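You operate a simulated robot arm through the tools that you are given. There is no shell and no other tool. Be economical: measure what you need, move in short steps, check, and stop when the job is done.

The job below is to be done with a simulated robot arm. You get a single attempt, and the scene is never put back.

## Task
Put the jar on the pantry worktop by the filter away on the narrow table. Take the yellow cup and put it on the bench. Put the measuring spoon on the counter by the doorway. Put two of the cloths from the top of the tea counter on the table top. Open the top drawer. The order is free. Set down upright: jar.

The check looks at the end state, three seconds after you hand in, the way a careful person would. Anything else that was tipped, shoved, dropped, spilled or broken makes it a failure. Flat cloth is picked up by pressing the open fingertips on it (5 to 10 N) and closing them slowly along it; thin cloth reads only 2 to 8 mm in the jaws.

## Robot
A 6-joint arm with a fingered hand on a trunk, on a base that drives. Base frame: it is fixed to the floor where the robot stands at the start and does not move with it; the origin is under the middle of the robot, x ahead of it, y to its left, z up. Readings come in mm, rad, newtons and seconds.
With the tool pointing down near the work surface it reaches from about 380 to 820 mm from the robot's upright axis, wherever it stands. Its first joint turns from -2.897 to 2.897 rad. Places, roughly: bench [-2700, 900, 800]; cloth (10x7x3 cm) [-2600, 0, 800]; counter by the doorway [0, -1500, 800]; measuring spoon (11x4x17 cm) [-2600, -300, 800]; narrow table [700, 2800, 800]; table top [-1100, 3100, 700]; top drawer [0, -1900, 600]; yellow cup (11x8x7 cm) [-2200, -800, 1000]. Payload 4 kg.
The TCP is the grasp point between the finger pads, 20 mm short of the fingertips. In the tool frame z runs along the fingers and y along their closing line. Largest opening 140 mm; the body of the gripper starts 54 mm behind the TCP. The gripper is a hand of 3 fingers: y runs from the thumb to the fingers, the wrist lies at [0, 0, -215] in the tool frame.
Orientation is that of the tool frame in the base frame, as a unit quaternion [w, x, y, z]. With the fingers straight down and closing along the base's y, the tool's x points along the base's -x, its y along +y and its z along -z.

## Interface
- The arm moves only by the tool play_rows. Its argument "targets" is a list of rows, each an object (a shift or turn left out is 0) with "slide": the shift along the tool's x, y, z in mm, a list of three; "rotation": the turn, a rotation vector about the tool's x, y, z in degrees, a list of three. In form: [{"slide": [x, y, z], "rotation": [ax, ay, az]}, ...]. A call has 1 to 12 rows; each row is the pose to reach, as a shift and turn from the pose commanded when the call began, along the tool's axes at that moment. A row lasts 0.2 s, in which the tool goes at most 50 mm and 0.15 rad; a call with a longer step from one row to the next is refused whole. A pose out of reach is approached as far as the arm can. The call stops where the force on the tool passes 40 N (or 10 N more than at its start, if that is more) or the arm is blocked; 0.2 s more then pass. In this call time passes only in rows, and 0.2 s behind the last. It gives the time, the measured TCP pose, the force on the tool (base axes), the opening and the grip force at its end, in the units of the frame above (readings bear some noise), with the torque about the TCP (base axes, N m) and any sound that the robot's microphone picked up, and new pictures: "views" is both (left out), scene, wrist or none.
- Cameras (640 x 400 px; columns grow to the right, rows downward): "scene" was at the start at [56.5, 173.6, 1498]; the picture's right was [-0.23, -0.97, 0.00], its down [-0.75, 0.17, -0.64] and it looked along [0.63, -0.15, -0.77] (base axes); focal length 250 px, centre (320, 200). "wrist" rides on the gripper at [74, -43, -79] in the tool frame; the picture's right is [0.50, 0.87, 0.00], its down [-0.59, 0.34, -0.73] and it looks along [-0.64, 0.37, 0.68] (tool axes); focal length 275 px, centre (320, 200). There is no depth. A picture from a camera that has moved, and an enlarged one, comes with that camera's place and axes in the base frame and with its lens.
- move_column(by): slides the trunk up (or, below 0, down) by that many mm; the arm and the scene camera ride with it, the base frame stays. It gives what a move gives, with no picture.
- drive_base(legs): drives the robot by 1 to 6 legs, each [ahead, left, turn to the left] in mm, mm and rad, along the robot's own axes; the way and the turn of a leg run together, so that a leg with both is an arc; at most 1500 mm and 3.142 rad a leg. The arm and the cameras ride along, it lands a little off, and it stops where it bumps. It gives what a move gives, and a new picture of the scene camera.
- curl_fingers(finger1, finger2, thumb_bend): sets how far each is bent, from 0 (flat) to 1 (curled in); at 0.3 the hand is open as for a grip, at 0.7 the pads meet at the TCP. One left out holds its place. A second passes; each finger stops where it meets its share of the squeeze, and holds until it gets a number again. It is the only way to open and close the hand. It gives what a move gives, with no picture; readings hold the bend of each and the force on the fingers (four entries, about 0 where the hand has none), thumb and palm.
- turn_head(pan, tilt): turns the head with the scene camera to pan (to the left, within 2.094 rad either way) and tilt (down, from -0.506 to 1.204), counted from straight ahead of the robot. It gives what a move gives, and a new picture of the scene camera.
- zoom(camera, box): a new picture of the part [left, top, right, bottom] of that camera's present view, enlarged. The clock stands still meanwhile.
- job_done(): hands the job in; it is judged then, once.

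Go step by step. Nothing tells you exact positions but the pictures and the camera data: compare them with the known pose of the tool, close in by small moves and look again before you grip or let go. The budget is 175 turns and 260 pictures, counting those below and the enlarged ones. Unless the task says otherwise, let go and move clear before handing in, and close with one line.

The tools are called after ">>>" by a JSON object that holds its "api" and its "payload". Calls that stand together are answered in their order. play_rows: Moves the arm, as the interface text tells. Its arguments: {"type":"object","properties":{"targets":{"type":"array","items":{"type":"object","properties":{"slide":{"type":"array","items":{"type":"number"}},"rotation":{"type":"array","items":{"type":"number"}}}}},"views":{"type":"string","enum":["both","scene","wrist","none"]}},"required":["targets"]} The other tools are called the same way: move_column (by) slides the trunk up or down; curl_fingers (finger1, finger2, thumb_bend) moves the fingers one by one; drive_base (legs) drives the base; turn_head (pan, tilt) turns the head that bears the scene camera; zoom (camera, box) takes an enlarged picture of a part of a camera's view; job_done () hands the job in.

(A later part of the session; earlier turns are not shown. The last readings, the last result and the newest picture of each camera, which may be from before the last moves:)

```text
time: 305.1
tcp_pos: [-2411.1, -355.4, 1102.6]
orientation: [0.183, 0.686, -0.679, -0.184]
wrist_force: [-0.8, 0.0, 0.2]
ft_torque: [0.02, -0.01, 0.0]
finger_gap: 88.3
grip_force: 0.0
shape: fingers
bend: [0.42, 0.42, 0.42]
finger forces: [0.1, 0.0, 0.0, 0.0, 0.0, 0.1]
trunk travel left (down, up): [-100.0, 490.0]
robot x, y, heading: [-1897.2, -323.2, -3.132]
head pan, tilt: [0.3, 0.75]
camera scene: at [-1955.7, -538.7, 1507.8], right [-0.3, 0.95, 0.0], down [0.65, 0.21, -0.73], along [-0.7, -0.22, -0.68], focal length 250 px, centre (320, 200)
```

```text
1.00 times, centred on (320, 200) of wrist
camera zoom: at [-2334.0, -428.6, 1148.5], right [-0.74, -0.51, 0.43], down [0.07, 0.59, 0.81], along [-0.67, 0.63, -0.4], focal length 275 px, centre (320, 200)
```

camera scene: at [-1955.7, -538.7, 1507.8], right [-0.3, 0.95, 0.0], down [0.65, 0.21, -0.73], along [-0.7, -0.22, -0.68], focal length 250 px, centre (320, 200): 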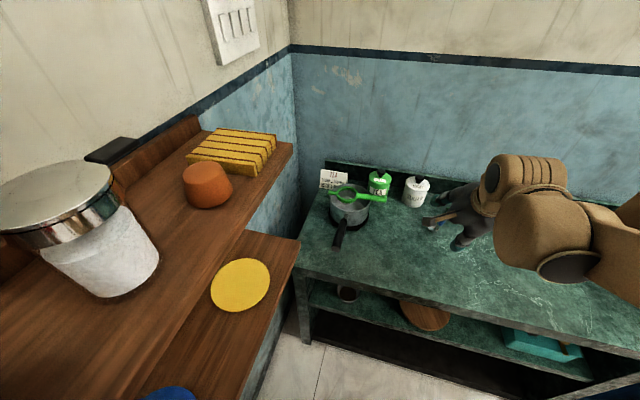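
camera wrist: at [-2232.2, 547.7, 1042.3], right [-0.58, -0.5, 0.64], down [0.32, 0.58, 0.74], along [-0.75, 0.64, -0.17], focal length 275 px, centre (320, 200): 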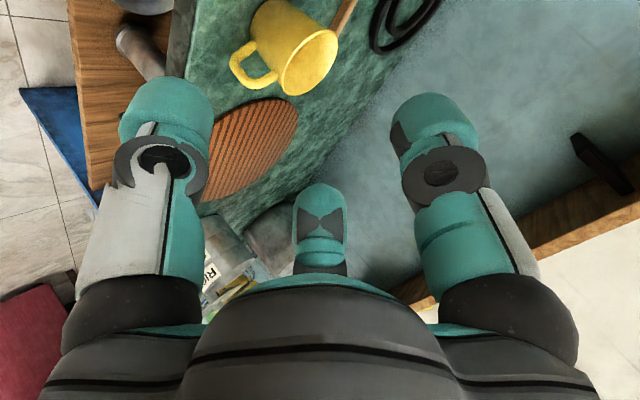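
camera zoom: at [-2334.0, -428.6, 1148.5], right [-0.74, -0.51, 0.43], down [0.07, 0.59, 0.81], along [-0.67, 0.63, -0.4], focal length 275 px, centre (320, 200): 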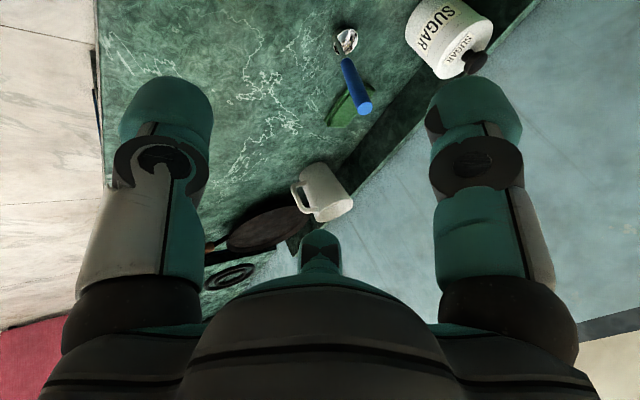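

The spoon handle runs from (-2550, -333, 988) down to the bowl at (-2640, -335, 825). I'll align above it along its axis.

>>> {"api": "play_rows", "payload": {"targets": [{"slide": [-7, 21, 34]}, {"slide": [-14, 42, 68]}, {"slide": [-21, 63, 103]}], "views": "wrist"}}

```text
time: 305.9
tcp_pos: [-2519.7, -334.5, 1046.9]
orientation: [0.184, 0.687, -0.678, -0.184]
wrist_force: [0.4, -1.1, 0.7]
ft_torque: [-0.01, 0.01, -0.02]
finger_gap: 88.5
grip_force: 0.1
shape: fingers
bend: [0.42, 0.42, 0.42]
finger forces: [0.0, 0.0, 0.1, 0.0, 0.0, 0.1]
trunk travel left (down, up): [-100.0, 490.0]
robot x, y, heading: [-1898.3, -325.3, -3.137]
head pan, tilt: [0.3, 0.75]
camera wrist: at [-2441.9, -407.8, 1092.6], right [-0.74, -0.51, 0.43], down [0.07, 0.59, 0.81], along [-0.67, 0.63, -0.4], focal length 275 px, centre (320, 200)
```

wrist: 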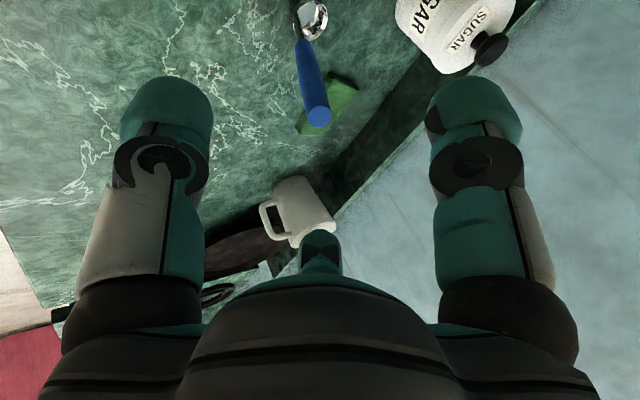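

Aligned. I'll advance along the handle axis.

>>> {"api": "play_rows", "payload": {"targets": [{"slide": [1, 0, 30]}, {"slide": [1, 0, 60]}, {"slide": [1, 1, 90]}, {"slide": [1, 1, 100]}], "views": "both"}}

```text
time: 306.9
tcp_pos: [-2569.9, -336.7, 958.6]
orientation: [0.184, 0.686, -0.679, -0.184]
wrist_force: [0.1, 0.6, 0.1]
ft_torque: [0.0, 0.06, 0.01]
finger_gap: 88.7
grip_force: 0.0
shape: fingers
bend: [0.42, 0.42, 0.42]
finger forces: [0.0, 0.0, 0.1, 0.1, 0.0, 0.1]
trunk travel left (down, up): [-100.0, 490.0]
robot x, y, heading: [-1897.9, -323.8, -3.132]
head pan, tilt: [0.3, 0.75]
camera scene: at [-1956.1, -538.7, 1507.8], right [-0.3, 0.95, 0.0], down [0.65, 0.21, -0.73], along [-0.7, -0.22, -0.68], focal length 250 px, centre (320, 200)
camera wrist: at [-2492.4, -410.2, 1006.0], right [-0.74, -0.51, 0.43], down [0.07, 0.59, 0.81], along [-0.67, 0.63, -0.4], focal length 275 px, centre (320, 200)
```

scene: 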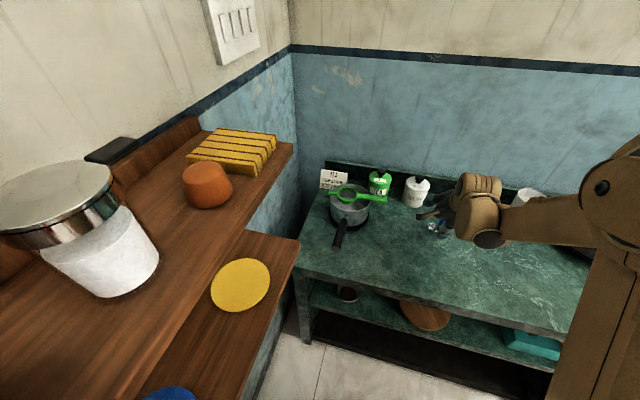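
wrist: 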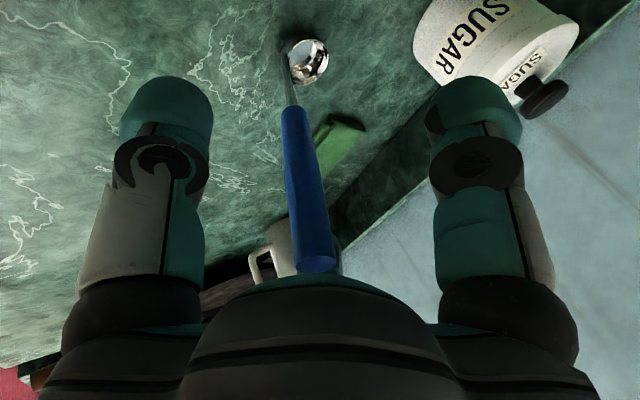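

The handle is inside the hand. I'll close gently.

>>> {"api": "curl_fingers", "payload": {"finger1": 0.58, "finger2": 0.58, "thumb_bend": 0.58}}

>>> {"api": "curl_fingers", "payload": {"finger1": 0.75, "finger2": 0.75, "thumb_bend": 0.75}}

>>> {"api": "play_rows", "payload": {"targets": [{"slide": [0, 5, -9]}, {"slide": [0, 15, -26]}, {"slide": [0, 30, -52]}], "views": "wrist"}}

```text
time: 307.9
tcp_pos: [-2569.0, -334.9, 959.1]
orientation: [0.184, 0.687, -0.679, -0.185]
wrist_force: [-0.4, 0.2, -0.1]
ft_torque: [0.02, -0.02, 0.01]
finger_gap: 41.8
grip_force: 0.0
shape: fingers
bend: [0.57, 0.57, 0.57]
finger forces: [0.0, 0.0, 0.1, 0.0, 0.0, 0.0]
trunk travel left (down, up): [-100.0, 490.0]
robot x, y, heading: [-1899.3, -325.1, -3.135]
head pan, tilt: [0.3, 0.75]
```

```text
time: 308.9
tcp_pos: [-2568.4, -335.9, 959.9]
orientation: [0.184, 0.686, -0.679, -0.185]
wrist_force: [-0.2, -0.1, 0.6]
ft_torque: [-0.03, -0.07, 0.02]
finger_gap: 10.7
grip_force: 15.0
shape: fingers
bend: [0.68, 0.65, 0.67]
finger forces: [5.7, 11.0, 0.0, 0.1, 13.1, 0.1]
trunk travel left (down, up): [-100.0, 490.0]
robot x, y, heading: [-1899.3, -320.9, -3.134]
head pan, tilt: [0.3, 0.75]
```

```text
time: 309.7
tcp_pos: [-2569.8, -337.3, 1018.6]
orientation: [0.185, 0.687, -0.678, -0.184]
wrist_force: [0.6, 0.4, -0.5]
ft_torque: [0.0, -0.03, -0.01]
finger_gap: 10.5
grip_force: 15.0
shape: fingers
bend: [0.68, 0.65, 0.67]
finger forces: [5.5, 11.0, 0.1, 0.0, 13.1, 0.1]
trunk travel left (down, up): [-100.0, 490.0]
robot x, y, heading: [-1899.2, -324.4, -3.134]
head pan, tilt: [0.3, 0.75]
camera wrist: at [-2491.8, -410.9, 1064.9], right [-0.74, -0.51, 0.43], down [0.07, 0.59, 0.81], along [-0.67, 0.63, -0.4], focal length 275 px, centre (320, 200)
```

wrist: 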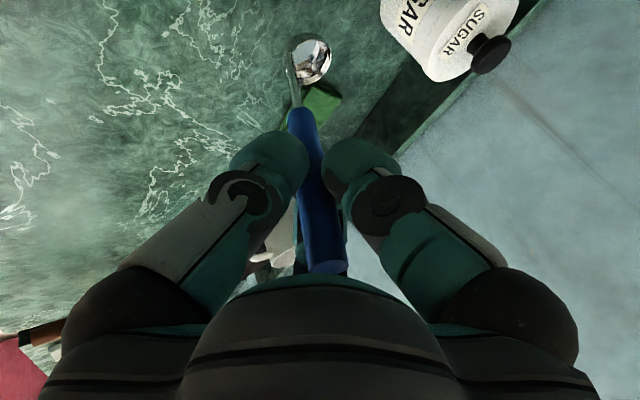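

The spoon is held. I'll retract and drive through to the counter by the doorway, which appears at x ≈ -370, y ≈ -1500.

>>> {"api": "play_rows", "payload": {"targets": [{"slide": [0, -30, -30]}, {"slide": [0, -65, -60]}, {"slide": [0, -100, -90]}, {"slide": [0, -135, -118]}, {"slide": [0, -170, -145]}], "views": "none"}}

>>> {"api": "drive_base", "payload": {"legs": [[-800, 0, 0], [0, 0, 3.135], [0, -700, 0]]}}

>>> {"api": "turn_head", "payload": {"pan": -0.3, "tilt": 0.5}}

```text
time: 310.9
tcp_pos: [-2347.5, -336.7, 1060.7]
orientation: [0.184, 0.687, -0.678, -0.185]
wrist_force: [0.3, 0.2, -1.1]
ft_torque: [-0.03, -0.06, 0.02]
finger_gap: 10.4
grip_force: 14.8
shape: fingers
bend: [0.68, 0.65, 0.67]
finger forces: [5.6, 10.9, 0.0, 0.1, 12.7, 0.0]
trunk travel left (down, up): [-100.0, 490.0]
robot x, y, heading: [-1901.7, -325.7, -3.141]
head pan, tilt: [0.3, 0.75]
```

```text
time: 325.9
tcp_pos: [-699.7, -1044.1, 1058.0]
orientation: [0.191, 0.7, 0.665, 0.177]
wrist_force: [-0.1, -0.6, -1.0]
ft_torque: [0.01, 0.04, -0.04]
finger_gap: 10.0
grip_force: 13.6
shape: fingers
bend: [0.68, 0.65, 0.67]
finger forces: [6.0, 10.3, 0.1, 0.0, 11.5, 0.0]
trunk travel left (down, up): [-100.0, 490.0]
robot x, y, heading: [-1148.5, -1029.7, -0.053]
head pan, tilt: [0.3, 0.75]
camera scene: at [-1076.7, -816.1, 1507.8], right [0.24, -0.97, 0.0], down [-0.66, -0.16, -0.73], along [0.71, 0.18, -0.68], focal length 250 px, centre (320, 200)
```

scene: 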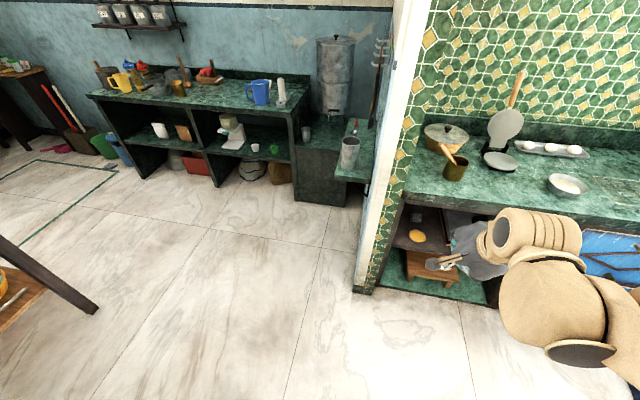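

```text
time: 326.9
tcp_pos: [-699.5, -1044.6, 1059.0]
orientation: [0.191, 0.7, 0.664, 0.178]
wrist_force: [0.7, -0.3, -1.4]
ft_torque: [-0.02, 0.03, 0.0]
finger_gap: 10.0
grip_force: 13.8
shape: fingers
bend: [0.68, 0.65, 0.67]
finger forces: [6.1, 10.4, 0.0, 0.1, 11.4, 0.0]
trunk travel left (down, up): [-100.0, 490.0]
robot x, y, heading: [-1145.7, -1026.6, -0.057]
head pan, tilt: [-0.3, 0.499]
camera scene: at [-1071.8, -867.5, 1529.7], right [-0.35, -0.94, 0.0], down [-0.45, 0.17, -0.88], along [0.82, -0.31, -0.48], focal length 250 px, centre (320, 200)
```

scene: 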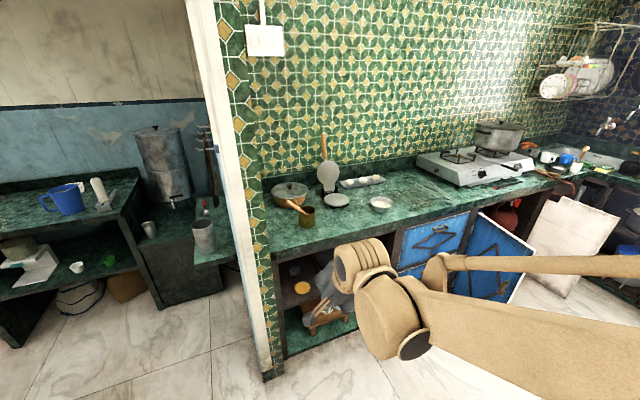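

The counter front edge is at x ≈ -270, with free marble along the front around y -1450. I'll align and drive closer.

>>> {"api": "drive_base", "payload": {"legs": [[0, 0, 0.056], [0, -450, 0], [290, 0, 0]]}}

>>> {"api": "turn_head", "payload": {"pan": 0.0, "tilt": 0.75}}

```text
time: 331.6
tcp_pos: [-411.1, -1456.5, 1058.7]
orientation: [0.184, 0.676, 0.689, 0.184]
wrist_force: [0.2, 0.6, -0.7]
ft_torque: [-0.04, 0.05, -0.04]
finger_gap: 9.9
grip_force: 14.2
shape: fingers
bend: [0.68, 0.65, 0.67]
finger forces: [6.1, 10.3, 0.0, 0.0, 11.4, 0.0]
trunk travel left (down, up): [-100.0, 490.0]
robot x, y, heading: [-861.9, -1470.0, 0.013]
head pan, tilt: [-0.3, 0.499]
camera scene: at [-795.4, -1306.1, 1529.7], right [-0.28, -0.96, 0.0], down [-0.46, 0.14, -0.88], along [0.84, -0.25, -0.48], focal length 250 px, centre (320, 200)
```

scene: 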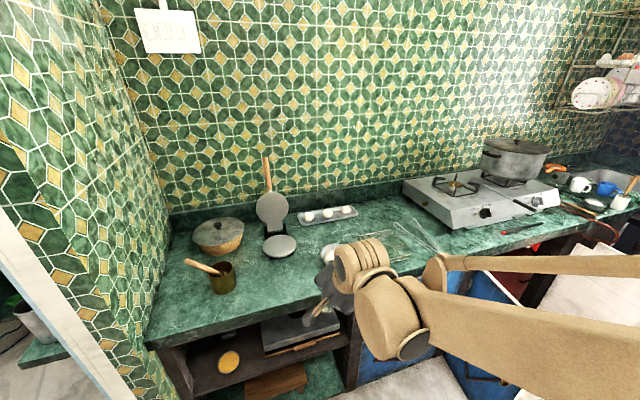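

```text
time: 332.4
tcp_pos: [-412.7, -1456.9, 1058.6]
orientation: [0.183, 0.677, 0.689, 0.184]
wrist_force: [-0.2, 0.7, -0.9]
ft_torque: [0.03, 0.02, 0.01]
finger_gap: 9.9
grip_force: 13.6
shape: fingers
bend: [0.68, 0.65, 0.67]
finger forces: [6.0, 10.2, 0.0, 0.1, 11.5, 0.0]
trunk travel left (down, up): [-100.0, 490.0]
robot x, y, heading: [-860.9, -1472.9, 0.015]
head pan, tilt: [0.0, 0.75]
camera scene: at [-800.5, -1279.3, 1507.8], right [0.01, -1.0, 0.0], down [-0.68, -0.01, -0.73], along [0.73, 0.01, -0.68], focal length 250 px, centre (320, 200)
```

scene: 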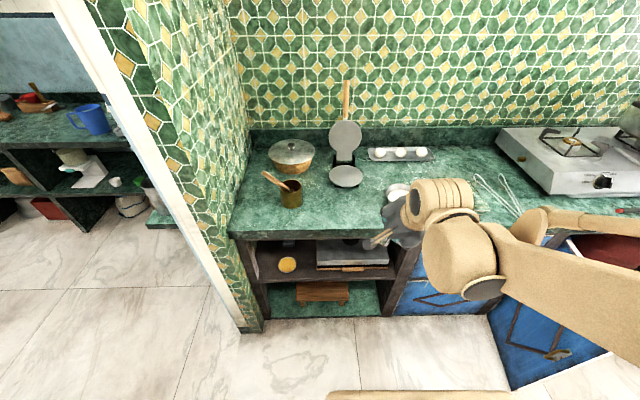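

The clear spot is around (-130, -1450). I'll extend over it and lower.

>>> {"api": "play_rows", "payload": {"targets": [{"slide": [1, 37, 21]}, {"slide": [3, 74, 42]}, {"slide": [4, 110, 64]}, {"slide": [6, 147, 85]}, {"slide": [7, 184, 106]}, {"slide": [7, 164, 141]}, {"slide": [7, 146, 172]}], "views": "both"}}

>>> {"api": "zoom", "payload": {"camera": "scene", "box": [260, 130, 440, 260]}}

```text
time: 334.0
tcp_pos: [-199.2, -1447.9, 982.7]
orientation: [0.183, 0.676, 0.689, 0.185]
wrist_force: [-0.1, 0.2, -0.5]
ft_torque: [-0.01, 0.06, -0.01]
finger_gap: 9.6
grip_force: 14.1
shape: fingers
bend: [0.68, 0.65, 0.67]
finger forces: [6.1, 10.5, 0.0, 0.1, 11.5, 0.0]
trunk travel left (down, up): [-100.0, 490.0]
robot x, y, heading: [-862.8, -1472.6, 0.011]
head pan, tilt: [0.0, 0.75]
camera scene: at [-799.8, -1279.2, 1507.7], right [0.01, -1.0, 0.0], down [-0.68, -0.01, -0.73], along [0.73, 0.01, -0.68], focal length 250 px, centre (320, 200)
camera wrist: at [-278.0, -1375.3, 1028.7], right [0.74, 0.51, 0.43], down [-0.07, -0.59, 0.81], along [0.67, -0.63, -0.4], focal length 275 px, centre (320, 200)
```

scene: 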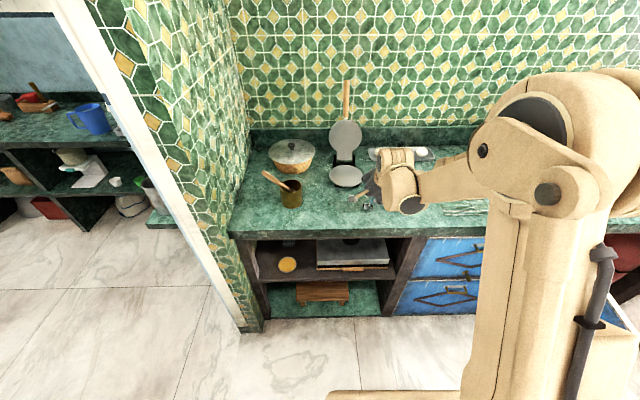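
wrist: 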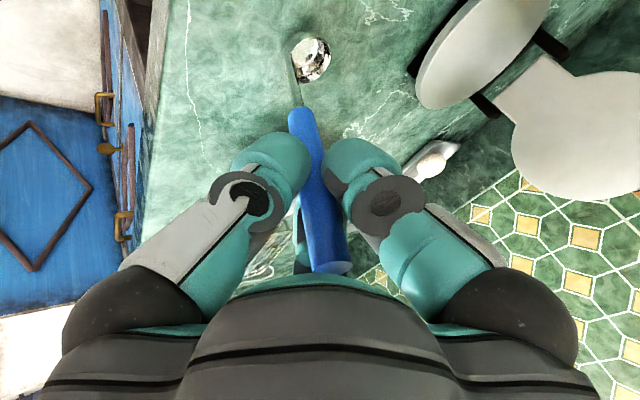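

```text
3.08 times, centred on (350, 195) of scene
camera zoom: at [-799.8, -1279.2, 1507.7], right [0.01, -1.0, 0.0], down [-0.68, -0.01, -0.73], along [0.73, 0.01, -0.68], focal length 771 px, centre (228, 215)
```

zoom: 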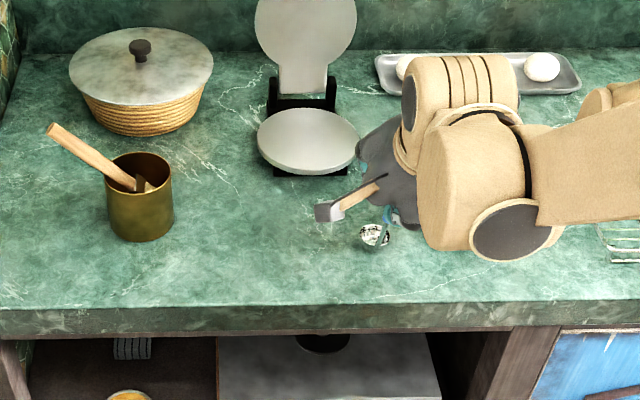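

Clear space below. I'll lower to contact.

>>> {"api": "play_rows", "payload": {"targets": [{"slide": [0, -4, 7]}, {"slide": [0, -8, 13]}], "views": "none"}}

>>> {"api": "play_rows", "payload": {"targets": [{"slide": [0, -2, 3]}, {"slide": [0, -3, 6]}], "views": "none"}}

```text
time: 334.6
tcp_pos: [-200.1, -1447.1, 967.7]
orientation: [0.184, 0.677, 0.689, 0.185]
wrist_force: [-2.8, -0.2, 8.1]
ft_torque: [-0.08, -0.06, -0.02]
finger_gap: 8.4
grip_force: 16.1
shape: fingers
bend: [0.67, 0.64, 0.68]
finger forces: [7.6, 12.5, 0.1, 0.0, 12.3, 0.0]
trunk travel left (down, up): [-100.0, 490.0]
robot x, y, heading: [-858.4, -1472.6, 0.016]
head pan, tilt: [0.0, 0.75]
```

```text
time: 335.2
tcp_pos: [-201.0, -1446.6, 962.2]
orientation: [0.184, 0.676, 0.689, 0.185]
wrist_force: [-2.9, -0.7, 5.9]
ft_torque: [-0.02, -0.15, -0.02]
finger_gap: 8.4
grip_force: 15.3
shape: fingers
bend: [0.67, 0.64, 0.68]
finger forces: [7.6, 12.5, 0.0, 0.2, 10.2, 0.1]
trunk travel left (down, up): [-100.0, 490.0]
robot x, y, heading: [-861.4, -1469.2, 0.012]
head pan, tilt: [0.0, 0.75]
```

>>> {"api": "zoom", "payload": {"camera": "wrist", "box": [160, 0, 480, 200]}}

>>> {"api": "zoom", "payload": {"camera": "scene", "box": [330, 160, 430, 230]}}

```text
2.00 times, centred on (320, 100) of wrist
camera zoom: at [-277.4, -1374.0, 1007.6], right [0.74, 0.51, 0.43], down [-0.07, -0.59, 0.81], along [0.67, -0.63, -0.4], focal length 551 px, centre (320, 400)
```

zoom: 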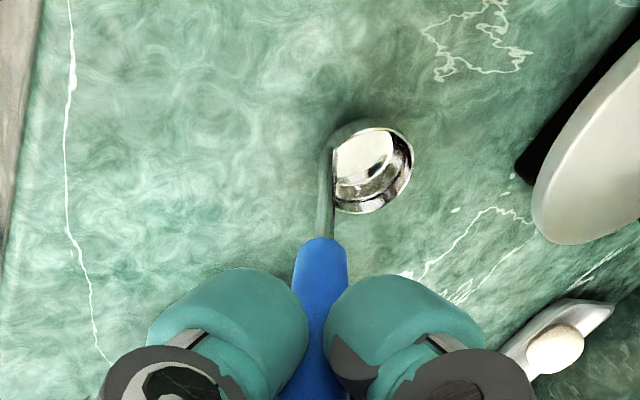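

```text
5.71 times, centred on (380, 195) of scene
camera zoom: at [-800.8, -1279.3, 1507.7], right [0.01, -1.0, 0.0], down [-0.68, -0.01, -0.73], along [0.73, 0.01, -0.68], focal length 1431 px, centre (-23, 229)
```

zoom: 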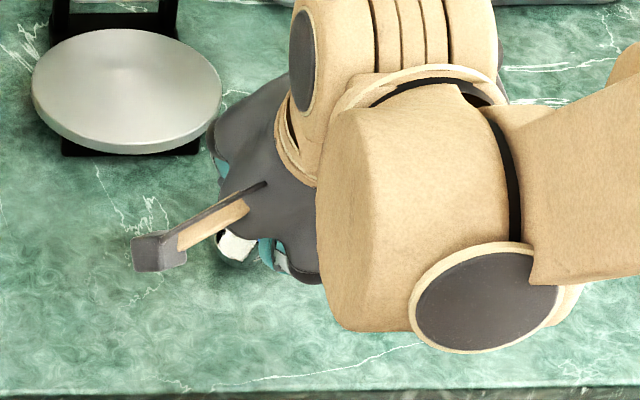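

>>> {"api": "curl_fingers", "payload": {"finger1": 0.62, "finger2": 0.62, "thumb_bend": 0.62}}

>>> {"api": "curl_fingers", "payload": {"finger1": 0.42, "finger2": 0.42, "thumb_bend": 0.42}}

>>> {"api": "zoom", "payload": {"camera": "wrist", "box": [0, 0, 640, 400]}}

```text
time: 336.2
tcp_pos: [-198.6, -1445.8, 961.2]
orientation: [0.183, 0.676, 0.689, 0.185]
wrist_force: [0.4, -0.5, -0.4]
ft_torque: [0.03, 0.05, -0.01]
finger_gap: 25.7
grip_force: 0.0
shape: fingers
bend: [0.62, 0.62, 0.62]
finger forces: [0.1, 0.0, 0.1, 0.0, 0.1, 0.1]
trunk travel left (down, up): [-100.0, 490.0]
robot x, y, heading: [-861.6, -1469.3, 0.01]
head pan, tilt: [0.0, 0.75]
```

```text
time: 337.2
tcp_pos: [-198.4, -1446.7, 962.0]
orientation: [0.184, 0.676, 0.689, 0.185]
wrist_force: [0.3, 0.1, -0.8]
ft_torque: [0.01, 0.01, 0.01]
finger_gap: 88.6
grip_force: 0.1
shape: fingers
bend: [0.42, 0.42, 0.42]
finger forces: [0.1, 0.1, 0.0, 0.0, 0.0, 0.0]
trunk travel left (down, up): [-100.0, 490.0]
robot x, y, heading: [-864.2, -1473.2, 0.01]
head pan, tilt: [0.0, 0.75]
```

```text
1.00 times, centred on (320, 200) of wrist
camera zoom: at [-277.3, -1374.0, 1007.5], right [0.74, 0.51, 0.43], down [-0.07, -0.59, 0.81], along [0.67, -0.63, -0.4], focal length 275 px, centre (320, 200)
```

zoom: 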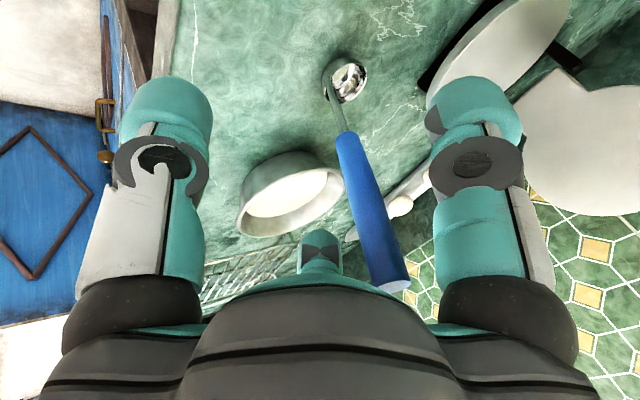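

The spoon stands on its own. I'll withdraw along the tool axis.

>>> {"api": "play_rows", "payload": {"targets": [{"slide": [0, 6, -20]}, {"slide": [0, 8, -50]}, {"slide": [0, 8, -90]}, {"slide": [0, 8, -130]}, {"slide": [0, -25, -160]}, {"slide": [0, -60, -190]}], "views": "both"}}

>>> {"api": "zoom", "payload": {"camera": "scene", "box": [260, 130, 440, 260]}}

```text
time: 338.6
tcp_pos: [-350.0, -1448.4, 1097.0]
orientation: [0.184, 0.677, 0.689, 0.184]
wrist_force: [-0.4, 0.4, -0.6]
ft_torque: [-0.02, 0.0, 0.01]
finger_gap: 88.7
grip_force: 0.0
shape: fingers
bend: [0.42, 0.42, 0.42]
finger forces: [0.0, 0.0, 0.1, 0.0, 0.0, 0.0]
trunk travel left (down, up): [-100.0, 490.0]
robot x, y, heading: [-861.1, -1467.5, 0.011]
head pan, tilt: [0.0, 0.75]
camera scene: at [-801.9, -1279.3, 1507.8], right [0.01, -1.0, 0.0], down [-0.68, -0.01, -0.73], along [0.73, 0.01, -0.68], focal length 250 px, centre (320, 200)
camera wrist: at [-428.4, -1376.6, 1143.9], right [0.74, 0.51, 0.43], down [-0.07, -0.59, 0.81], along [0.67, -0.63, -0.4], focal length 275 px, centre (320, 200)
```

scene: 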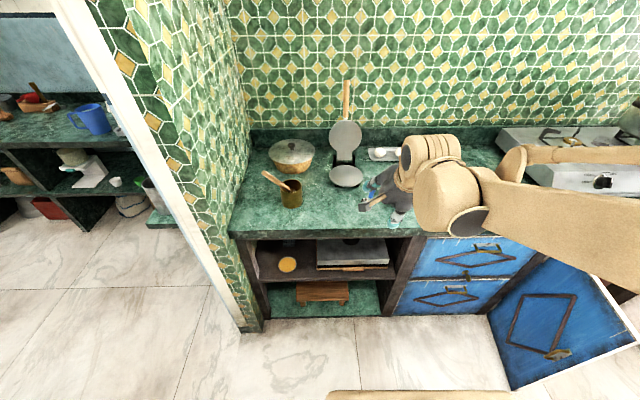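
wrist: 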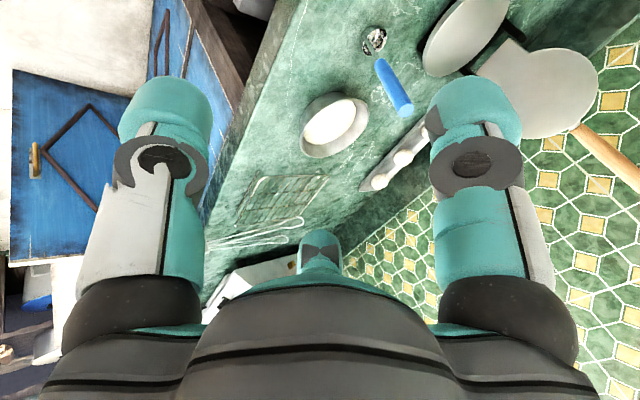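

```text
3.08 times, centred on (350, 195) of scene
camera zoom: at [-801.9, -1279.3, 1507.8], right [0.01, -1.0, 0.0], down [-0.68, -0.01, -0.73], along [0.73, 0.01, -0.68], focal length 771 px, centre (228, 215)
```

zoom: 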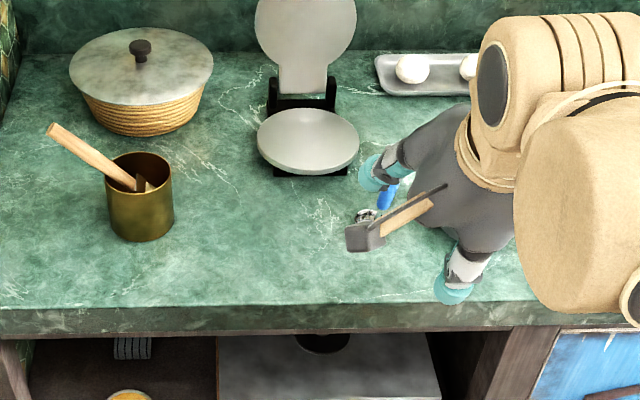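

The spoon is standing on the doorway counter. Now the top drawer: I'll zoom on the blue drawer fronts.

>>> {"api": "drive_base", "payload": {"legs": [[0, -230, -0.011]]}}

>>> {"api": "turn_head", "payload": {"pan": -0.35, "tilt": 0.9}}

>>> {"api": "zoom", "payload": {"camera": "scene", "box": [260, 100, 580, 300]}}

```text
time: 340.3
tcp_pos: [-347.5, -1683.0, 1097.1]
orientation: [0.185, 0.682, 0.684, 0.183]
wrist_force: [-0.3, -0.3, -0.1]
ft_torque: [0.02, 0.0, 0.04]
finger_gap: 88.6
grip_force: 0.1
shape: fingers
bend: [0.42, 0.42, 0.42]
finger forces: [0.0, 0.0, 0.1, 0.0, 0.0, 0.0]
trunk travel left (down, up): [-100.0, 490.0]
robot x, y, heading: [-860.1, -1699.3, -0.0]
head pan, tilt: [0.0, 0.75]
camera scene: at [-796.5, -1507.3, 1507.9], right [0.0, -1.0, 0.0], down [-0.68, 0.0, -0.73], along [0.73, 0.0, -0.68], focal length 250 px, centre (320, 200)
```

scene: 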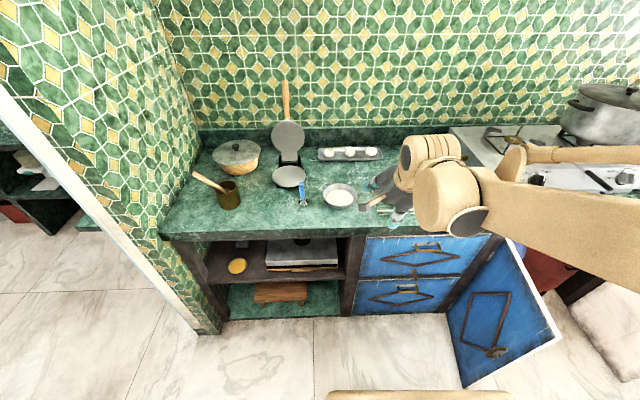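

```text
time: 341.1
tcp_pos: [-347.6, -1682.4, 1096.1]
orientation: [0.185, 0.681, 0.684, 0.183]
wrist_force: [0.4, 0.3, 0.8]
ft_torque: [-0.05, 0.02, 0.01]
finger_gap: 88.4
grip_force: 0.0
shape: fingers
bend: [0.42, 0.42, 0.42]
finger forces: [0.1, 0.0, 0.0, 0.0, 0.0, 0.0]
trunk travel left (down, up): [-100.0, 490.0]
robot x, y, heading: [-861.6, -1697.2, 0.001]
head pan, tilt: [-0.351, 0.901]
camera scene: at [-808.5, -1532.3, 1495.9], right [-0.34, -0.94, 0.0], down [-0.74, 0.27, -0.62], along [0.58, -0.21, -0.78], focal length 250 px, centre (320, 200)
```

scene: 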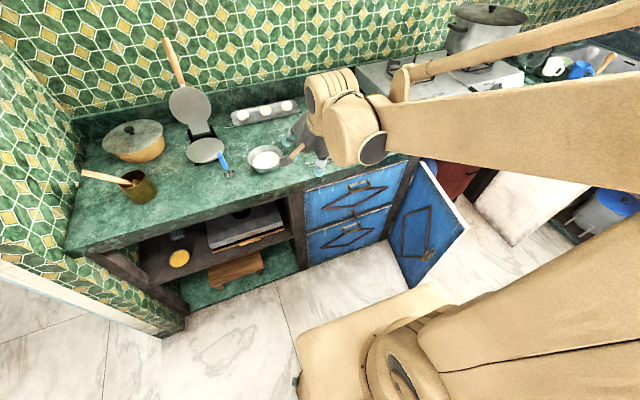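

```text
2.00 times, centred on (420, 200) of scene
camera zoom: at [-808.5, -1532.3, 1495.9], right [-0.34, -0.94, 0.0], down [-0.74, 0.27, -0.62], along [0.58, -0.21, -0.78], focal length 501 px, centre (120, 200)
```

zoom: 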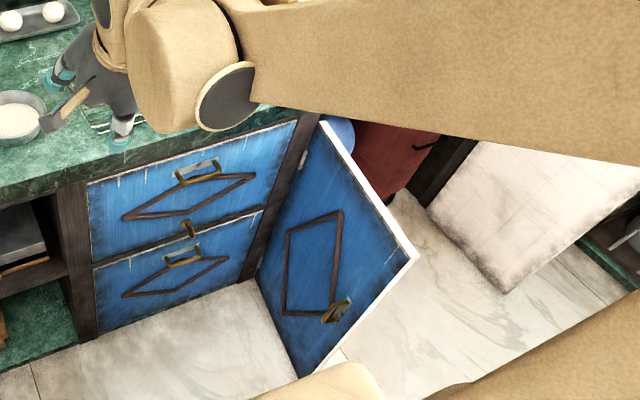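

>>> {"api": "zoom", "payload": {"camera": "scene", "box": [300, 150, 410, 270]}}

```text
3.33 times, centred on (355, 210) of scene
camera zoom: at [-808.5, -1532.3, 1495.9], right [-0.34, -0.94, 0.0], down [-0.74, 0.27, -0.62], along [0.58, -0.21, -0.78], focal length 835 px, centre (203, 167)
```

zoom: 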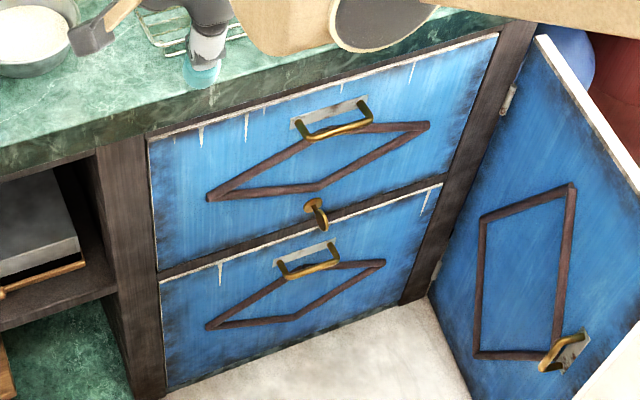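

The top drawer has a horizontal brass pull around (-210, -1930, 700) and a small brass catch near its lower edge. I'll strafe, lower the hand in front with a shallow pitch, and look from close.

>>> {"api": "drive_base", "payload": {"legs": [[0, -130, 0]]}}

>>> {"api": "play_rows", "payload": {"targets": [{"slide": [-15, -26, 33], "rotation": [-4.4, 0, 0]}, {"slide": [-30, -52, 65], "rotation": [-8.8, 0, 0]}, {"slide": [-44, -78, 98], "rotation": [-13.2, 0, 0]}, {"slide": [-59, -104, 130], "rotation": [-17.6, 0, 0]}, {"slide": [-74, -130, 163], "rotation": [-22, 0, 0]}, {"slide": [-88, -156, 196], "rotation": [-26.4, 0, 0]}, {"slide": [-103, -182, 228], "rotation": [-30.8, 0, 0]}, {"slide": [-118, -208, 261], "rotation": [-35, 0, 0]}], "views": "both"}}

```text
time: 342.4
tcp_pos: [-347.3, -1815.8, 1096.7]
orientation: [0.185, 0.682, 0.683, 0.183]
wrist_force: [0.1, -0.2, -0.1]
ft_torque: [0.02, -0.01, 0.01]
finger_gap: 88.5
grip_force: 0.0
shape: fingers
bend: [0.42, 0.42, 0.42]
finger forces: [0.0, 0.0, 0.1, 0.1, 0.1, 0.1]
trunk travel left (down, up): [-100.0, 490.0]
robot x, y, heading: [-863.4, -1827.8, -0.002]
head pan, tilt: [-0.351, 0.901]
camera scene: at [-808.5, -1665.1, 1496.0], right [-0.35, -0.94, 0.0], down [-0.74, 0.27, -0.62], along [0.58, -0.21, -0.78], focal length 250 px, centre (320, 200)
```

scene: 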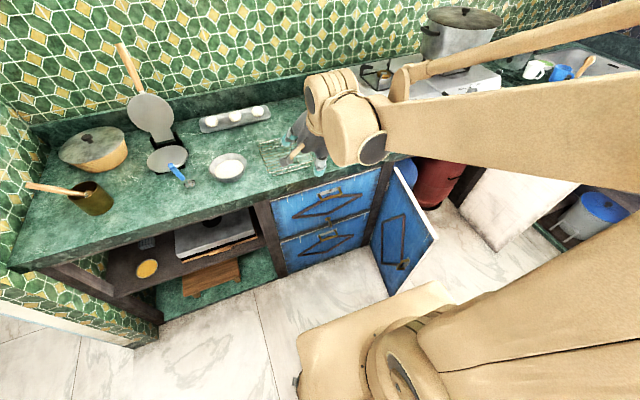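

```text
time: 344.2
tcp_pos: [-246.1, -1995.2, 949.2]
orientation: [0.38, 0.595, 0.598, 0.379]
wrist_force: [1.2, 0.7, 0.3]
ft_torque: [0.01, -0.01, 0.01]
finger_gap: 88.8
grip_force: 0.0
shape: fingers
bend: [0.42, 0.42, 0.42]
finger forces: [0.0, 0.1, 0.0, 0.1, 0.0, 0.0]
out of reach, approached as far as the arm can: row 4, 5, 6, 7, 8
trunk travel left (down, up): [-100.0, 490.0]
robot x, y, heading: [-862.8, -1830.0, -0.003]
head pan, tilt: [-0.351, 0.901]
camera scene: at [-805.2, -1666.1, 1495.9], right [-0.35, -0.94, 0.0], down [-0.74, 0.27, -0.62], along [0.58, -0.21, -0.79], focal length 250 px, centre (320, 200)
camera wrist: at [-334.8, -1921.7, 944.4], right [0.37, 0.5, 0.78], down [-0.52, -0.59, 0.62], along [0.77, -0.63, 0.05], focal length 275 px, centre (320, 200)
```

scene: 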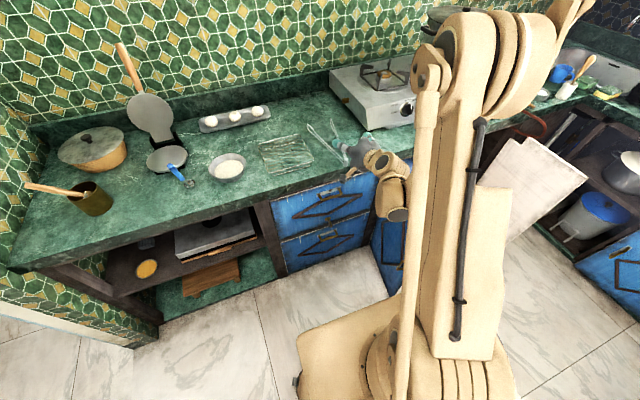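
wrist: 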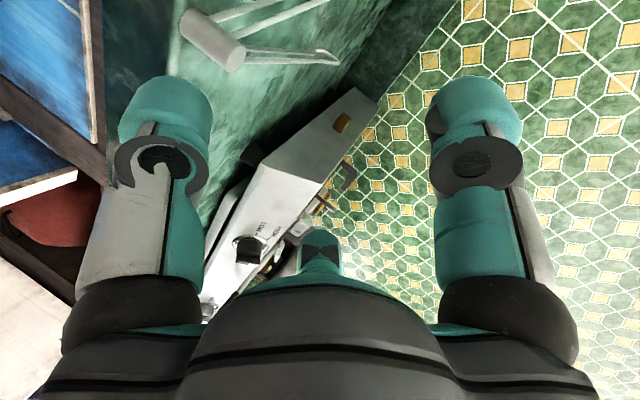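

That pose was out of reach, and the hand drifted over the counter. I'll pull back to a safe pose before doing anything else.

>>> {"api": "play_rows", "payload": {"targets": [{"slide": [16, 28, -25], "rotation": [3, 0, 0]}, {"slide": [33, 57, -50], "rotation": [6, 0, 0]}, {"slide": [50, 85, -75], "rotation": [9, 0, 0]}, {"slide": [67, 114, -100], "rotation": [12, 0, 0]}, {"slide": [84, 143, -125], "rotation": [15, 0, 0]}], "views": "both"}}

```text
time: 345.4
tcp_pos: [-303.4, -1914.0, 1131.8]
orientation: [0.301, 0.64, 0.64, 0.3]
wrist_force: [0.1, -0.2, 0.3]
ft_torque: [0.03, 0.01, -0.02]
finger_gap: 88.4
grip_force: 0.0
shape: fingers
bend: [0.42, 0.42, 0.42]
finger forces: [0.0, 0.0, 0.0, 0.0, 0.0, 0.0]
trunk travel left (down, up): [-100.0, 490.0]
robot x, y, heading: [-862.3, -1824.8, -0.006]
head pan, tilt: [-0.351, 0.901]
camera scene: at [-809.3, -1663.8, 1495.9], right [-0.35, -0.94, 0.0], down [-0.73, 0.27, -0.62], along [0.58, -0.22, -0.78], focal length 250 px, centre (320, 200)
camera wrist: at [-391.4, -1839.7, 1149.0], right [0.55, 0.5, 0.66], down [-0.35, -0.59, 0.73], along [0.76, -0.64, -0.15], focal length 275 px, centre (320, 200)
```

scene: 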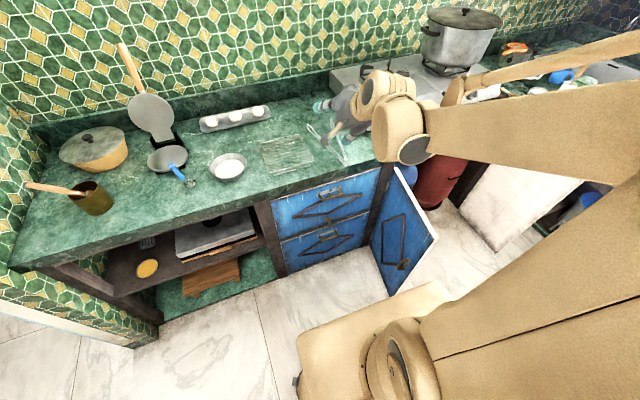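
wrist: 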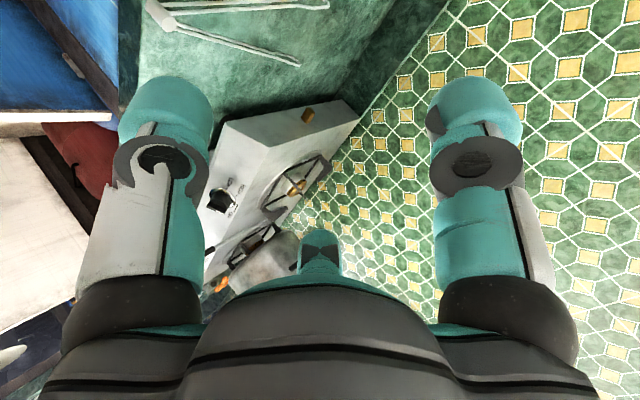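

Nothing was disturbed. I'll back the base up, lower the trunk, and retry with more arm extension.

>>> {"api": "drive_base", "payload": {"legs": [[-200, 0, 0]]}}

>>> {"api": "move_column", "payload": {"by": -100}}

>>> {"api": "play_rows", "payload": {"targets": [{"slide": [0, -5, 40], "rotation": [-3, 0, 0]}, {"slide": [0, -20, 75], "rotation": [-6, 0, 0]}, {"slide": [0, -50, 105], "rotation": [-9, 0, 0]}, {"slide": [0, -80, 135], "rotation": [-12, 0, 0]}, {"slide": [0, -110, 165], "rotation": [-15, 0, 0]}], "views": "both"}}

```text
time: 347.0
tcp_pos: [-503.8, -1912.6, 1130.4]
orientation: [0.301, 0.639, 0.641, 0.3]
wrist_force: [-0.5, -0.7, 0.0]
ft_torque: [0.01, 0.0, 0.01]
finger_gap: 88.8
grip_force: 0.0
shape: fingers
bend: [0.42, 0.42, 0.42]
finger forces: [0.0, 0.0, 0.0, 0.0, 0.1, 0.1]
trunk travel left (down, up): [-100.0, 490.0]
robot x, y, heading: [-1061.9, -1832.9, -0.003]
head pan, tilt: [-0.351, 0.901]
camera scene: at [-1010.5, -1663.5, 1495.9], right [-0.35, -0.94, 0.0], down [-0.74, 0.27, -0.62], along [0.58, -0.21, -0.78], focal length 250 px, centre (320, 200)
```

scene: 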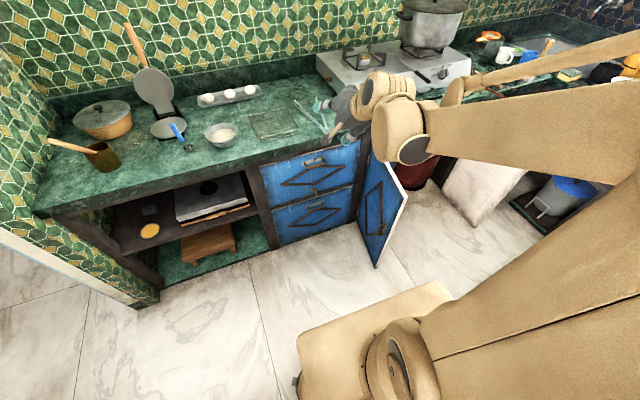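

```text
time: 348.4
tcp_pos: [-503.6, -1912.9, 1031.1]
orientation: [0.3, 0.639, 0.642, 0.299]
wrist_force: [0.5, 0.7, -0.3]
ft_torque: [-0.02, -0.02, -0.02]
finger_gap: 88.9
grip_force: 0.1
shape: fingers
bend: [0.42, 0.42, 0.42]
finger forces: [0.1, 0.0, 0.0, 0.0, 0.0, 0.1]
trunk travel left (down, up): [0.0, 590.0]
robot x, y, heading: [-1060.8, -1830.4, -0.003]
head pan, tilt: [-0.351, 0.901]
```

```text
time: 349.6
tcp_pos: [-431.0, -1916.7, 857.7]
orientation: [0.382, 0.593, 0.598, 0.38]
wrist_force: [-0.2, -0.6, 0.4]
ft_torque: [0.03, -0.02, -0.01]
finger_gap: 88.6
grip_force: 0.0
shape: fingers
bend: [0.42, 0.42, 0.42]
finger forces: [0.1, 0.0, 0.0, 0.0, 0.0, 0.0]
out of reach, approached as far as the arm can: row 5
trunk travel left (down, up): [0.0, 590.0]
robot x, y, heading: [-1058.6, -1829.4, -0.003]
head pan, tilt: [-0.351, 0.901]
camera scene: at [-1009.3, -1663.6, 1395.9], right [-0.35, -0.94, 0.0], down [-0.74, 0.27, -0.62], along [0.58, -0.21, -0.78], focal length 250 px, centre (320, 200)
camera wrist: at [-520.7, -1842.7, 851.6], right [0.36, 0.5, 0.78], down [-0.52, -0.59, 0.62], along [0.77, -0.63, 0.05], focal length 275 px, centre (320, 200)
```

scene: 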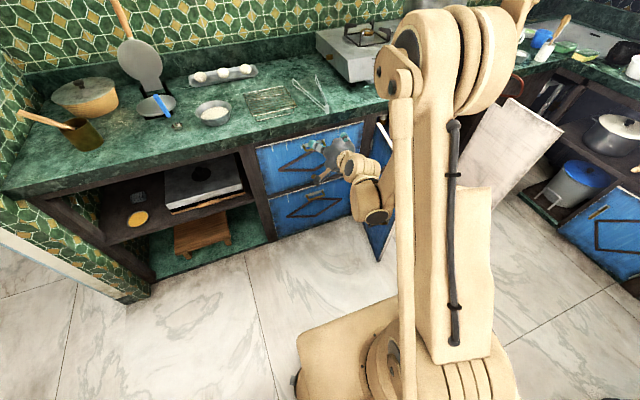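
wrist: 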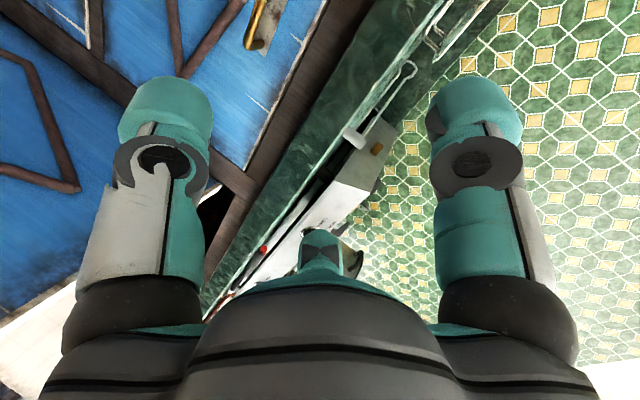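

>>> {"api": "play_rows", "payload": {"targets": [{"slide": [-9, -20, 38]}, {"slide": [-18, -45, 75]}, {"slide": [-27, -71, 110]}, {"slide": [-35, -98, 145]}], "views": "both"}}

```text
time: 350.6
tcp_pos: [-334.8, -1953.4, 712.7]
orientation: [0.381, 0.594, 0.598, 0.381]
wrist_force: [-0.1, -0.5, -0.5]
ft_torque: [-0.02, -0.05, 0.05]
finger_gap: 88.7
grip_force: 0.0
shape: fingers
bend: [0.42, 0.42, 0.42]
finger forces: [0.1, 0.1, 0.1, 0.0, 0.0, 0.1]
out of reach, approached as far as the arm can: row 1, 2, 3, 4
trunk travel left (down, up): [0.0, 590.0]
robot x, y, heading: [-1064.7, -1828.3, 0.002]
head pan, tilt: [-0.351, 0.901]
camera scene: at [-1009.2, -1663.7, 1395.9], right [-0.35, -0.94, 0.0], down [-0.74, 0.27, -0.62], along [0.58, -0.21, -0.78], focal length 250 px, centre (320, 200)
camera wrist: at [-425.1, -1880.2, 707.4], right [0.36, 0.5, 0.78], down [-0.52, -0.59, 0.62], along [0.77, -0.63, 0.05], focal length 275 px, centre (320, 200)
```

scene: 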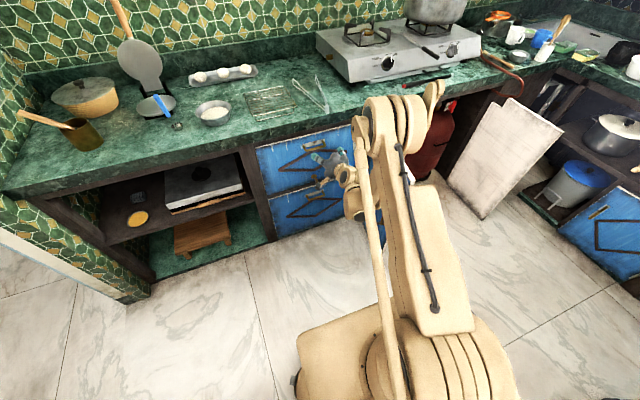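
wrist: 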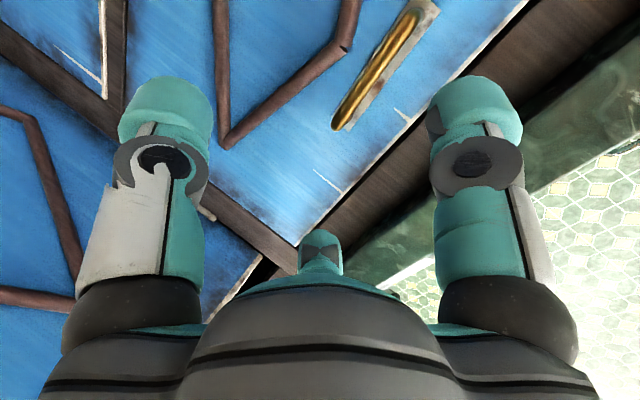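

Now the pull is clearly visible: bar from y -1980 to -1890 at z ≈ 691, x ≈ -215. I'll narrow the fingers to fit within it and approach.

>>> {"api": "curl_fingers", "payload": {"finger1": 0.52, "finger2": 0.52, "thumb_bend": 0.5}}

>>> {"api": "play_rows", "payload": {"targets": [{"slide": [9, 14, 35]}, {"slide": [18, 29, 70]}], "views": "both"}}

```text
time: 351.6
tcp_pos: [-336.3, -1952.6, 713.9]
orientation: [0.381, 0.594, 0.598, 0.38]
wrist_force: [0.2, 0.0, -0.3]
ft_torque: [-0.02, -0.01, 0.01]
finger_gap: 61.0
grip_force: 0.1
shape: fingers
bend: [0.52, 0.52, 0.5]
finger forces: [0.1, 0.0, 0.0, 0.0, 0.0, 0.1]
trunk travel left (down, up): [0.0, 590.0]
robot x, y, heading: [-1061.6, -1829.9, -0.001]
head pan, tilt: [-0.351, 0.901]
```

```text
time: 352.1
tcp_pos: [-258.6, -1935.6, 708.8]
orientation: [0.382, 0.594, 0.598, 0.379]
wrist_force: [0.6, -0.8, -0.2]
ft_torque: [-0.02, -0.04, 0.0]
finger_gap: 60.5
grip_force: 0.1
shape: fingers
bend: [0.52, 0.52, 0.5]
finger forces: [0.0, 0.0, 0.0, 0.0, 0.0, 0.0]
trunk travel left (down, up): [0.0, 590.0]
robot x, y, heading: [-1059.2, -1826.0, -0.003]
head pan, tilt: [-0.351, 0.901]
camera scene: at [-1009.2, -1663.6, 1395.8], right [-0.35, -0.94, 0.0], down [-0.74, 0.27, -0.62], along [0.58, -0.21, -0.78], focal length 250 px, centre (320, 200)
camera wrist: at [-348.7, -1861.7, 703.5], right [0.36, 0.5, 0.78], down [-0.52, -0.59, 0.62], along [0.77, -0.63, 0.05], focal length 275 px, centre (320, 200)
```

scene: 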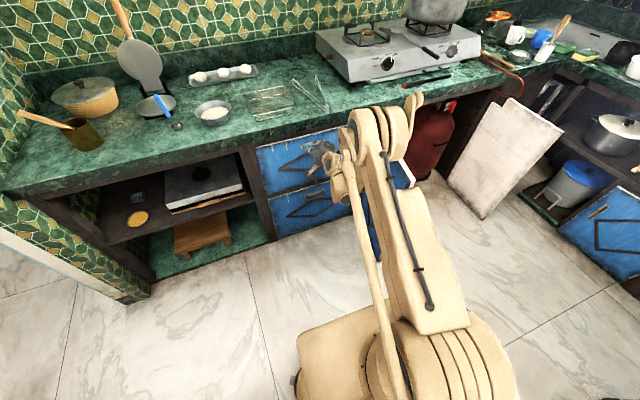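
wrist: 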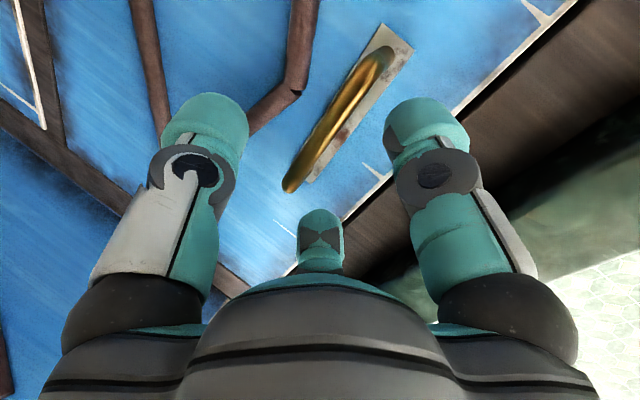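

>>> {"api": "play_rows", "payload": {"targets": [{"slide": [2, 0, 15]}, {"slide": [2, 0, 30]}, {"slide": [2, 0, 40]}], "views": "wrist"}}

```text
time: 352.9
tcp_pos: [-221.5, -1933.1, 694.2]
orientation: [0.381, 0.594, 0.597, 0.381]
wrist_force: [0.2, 0.1, 1.3]
ft_torque: [-0.01, -0.03, 0.02]
finger_gap: 60.8
grip_force: 0.0
shape: fingers
bend: [0.52, 0.52, 0.5]
finger forces: [0.0, 0.0, 0.1, 0.1, 0.0, 0.0]
trunk travel left (down, up): [0.0, 590.0]
robot x, y, heading: [-1060.4, -1826.5, -0.003]
head pan, tilt: [-0.351, 0.901]
camera wrist: at [-312.0, -1859.5, 687.3], right [0.36, 0.5, 0.78], down [-0.52, -0.59, 0.62], along [0.77, -0.63, 0.05], focal length 275 px, centre (320, 200)
```

wrist: 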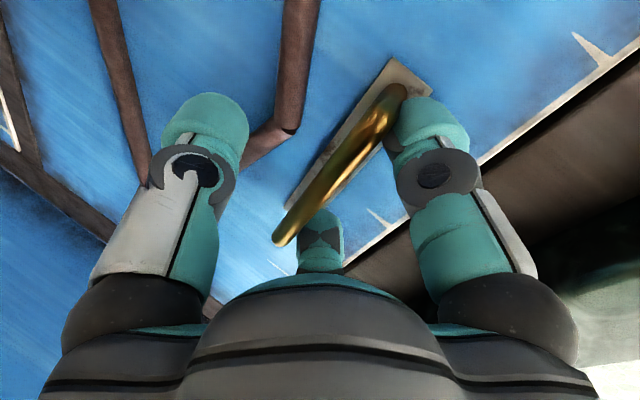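

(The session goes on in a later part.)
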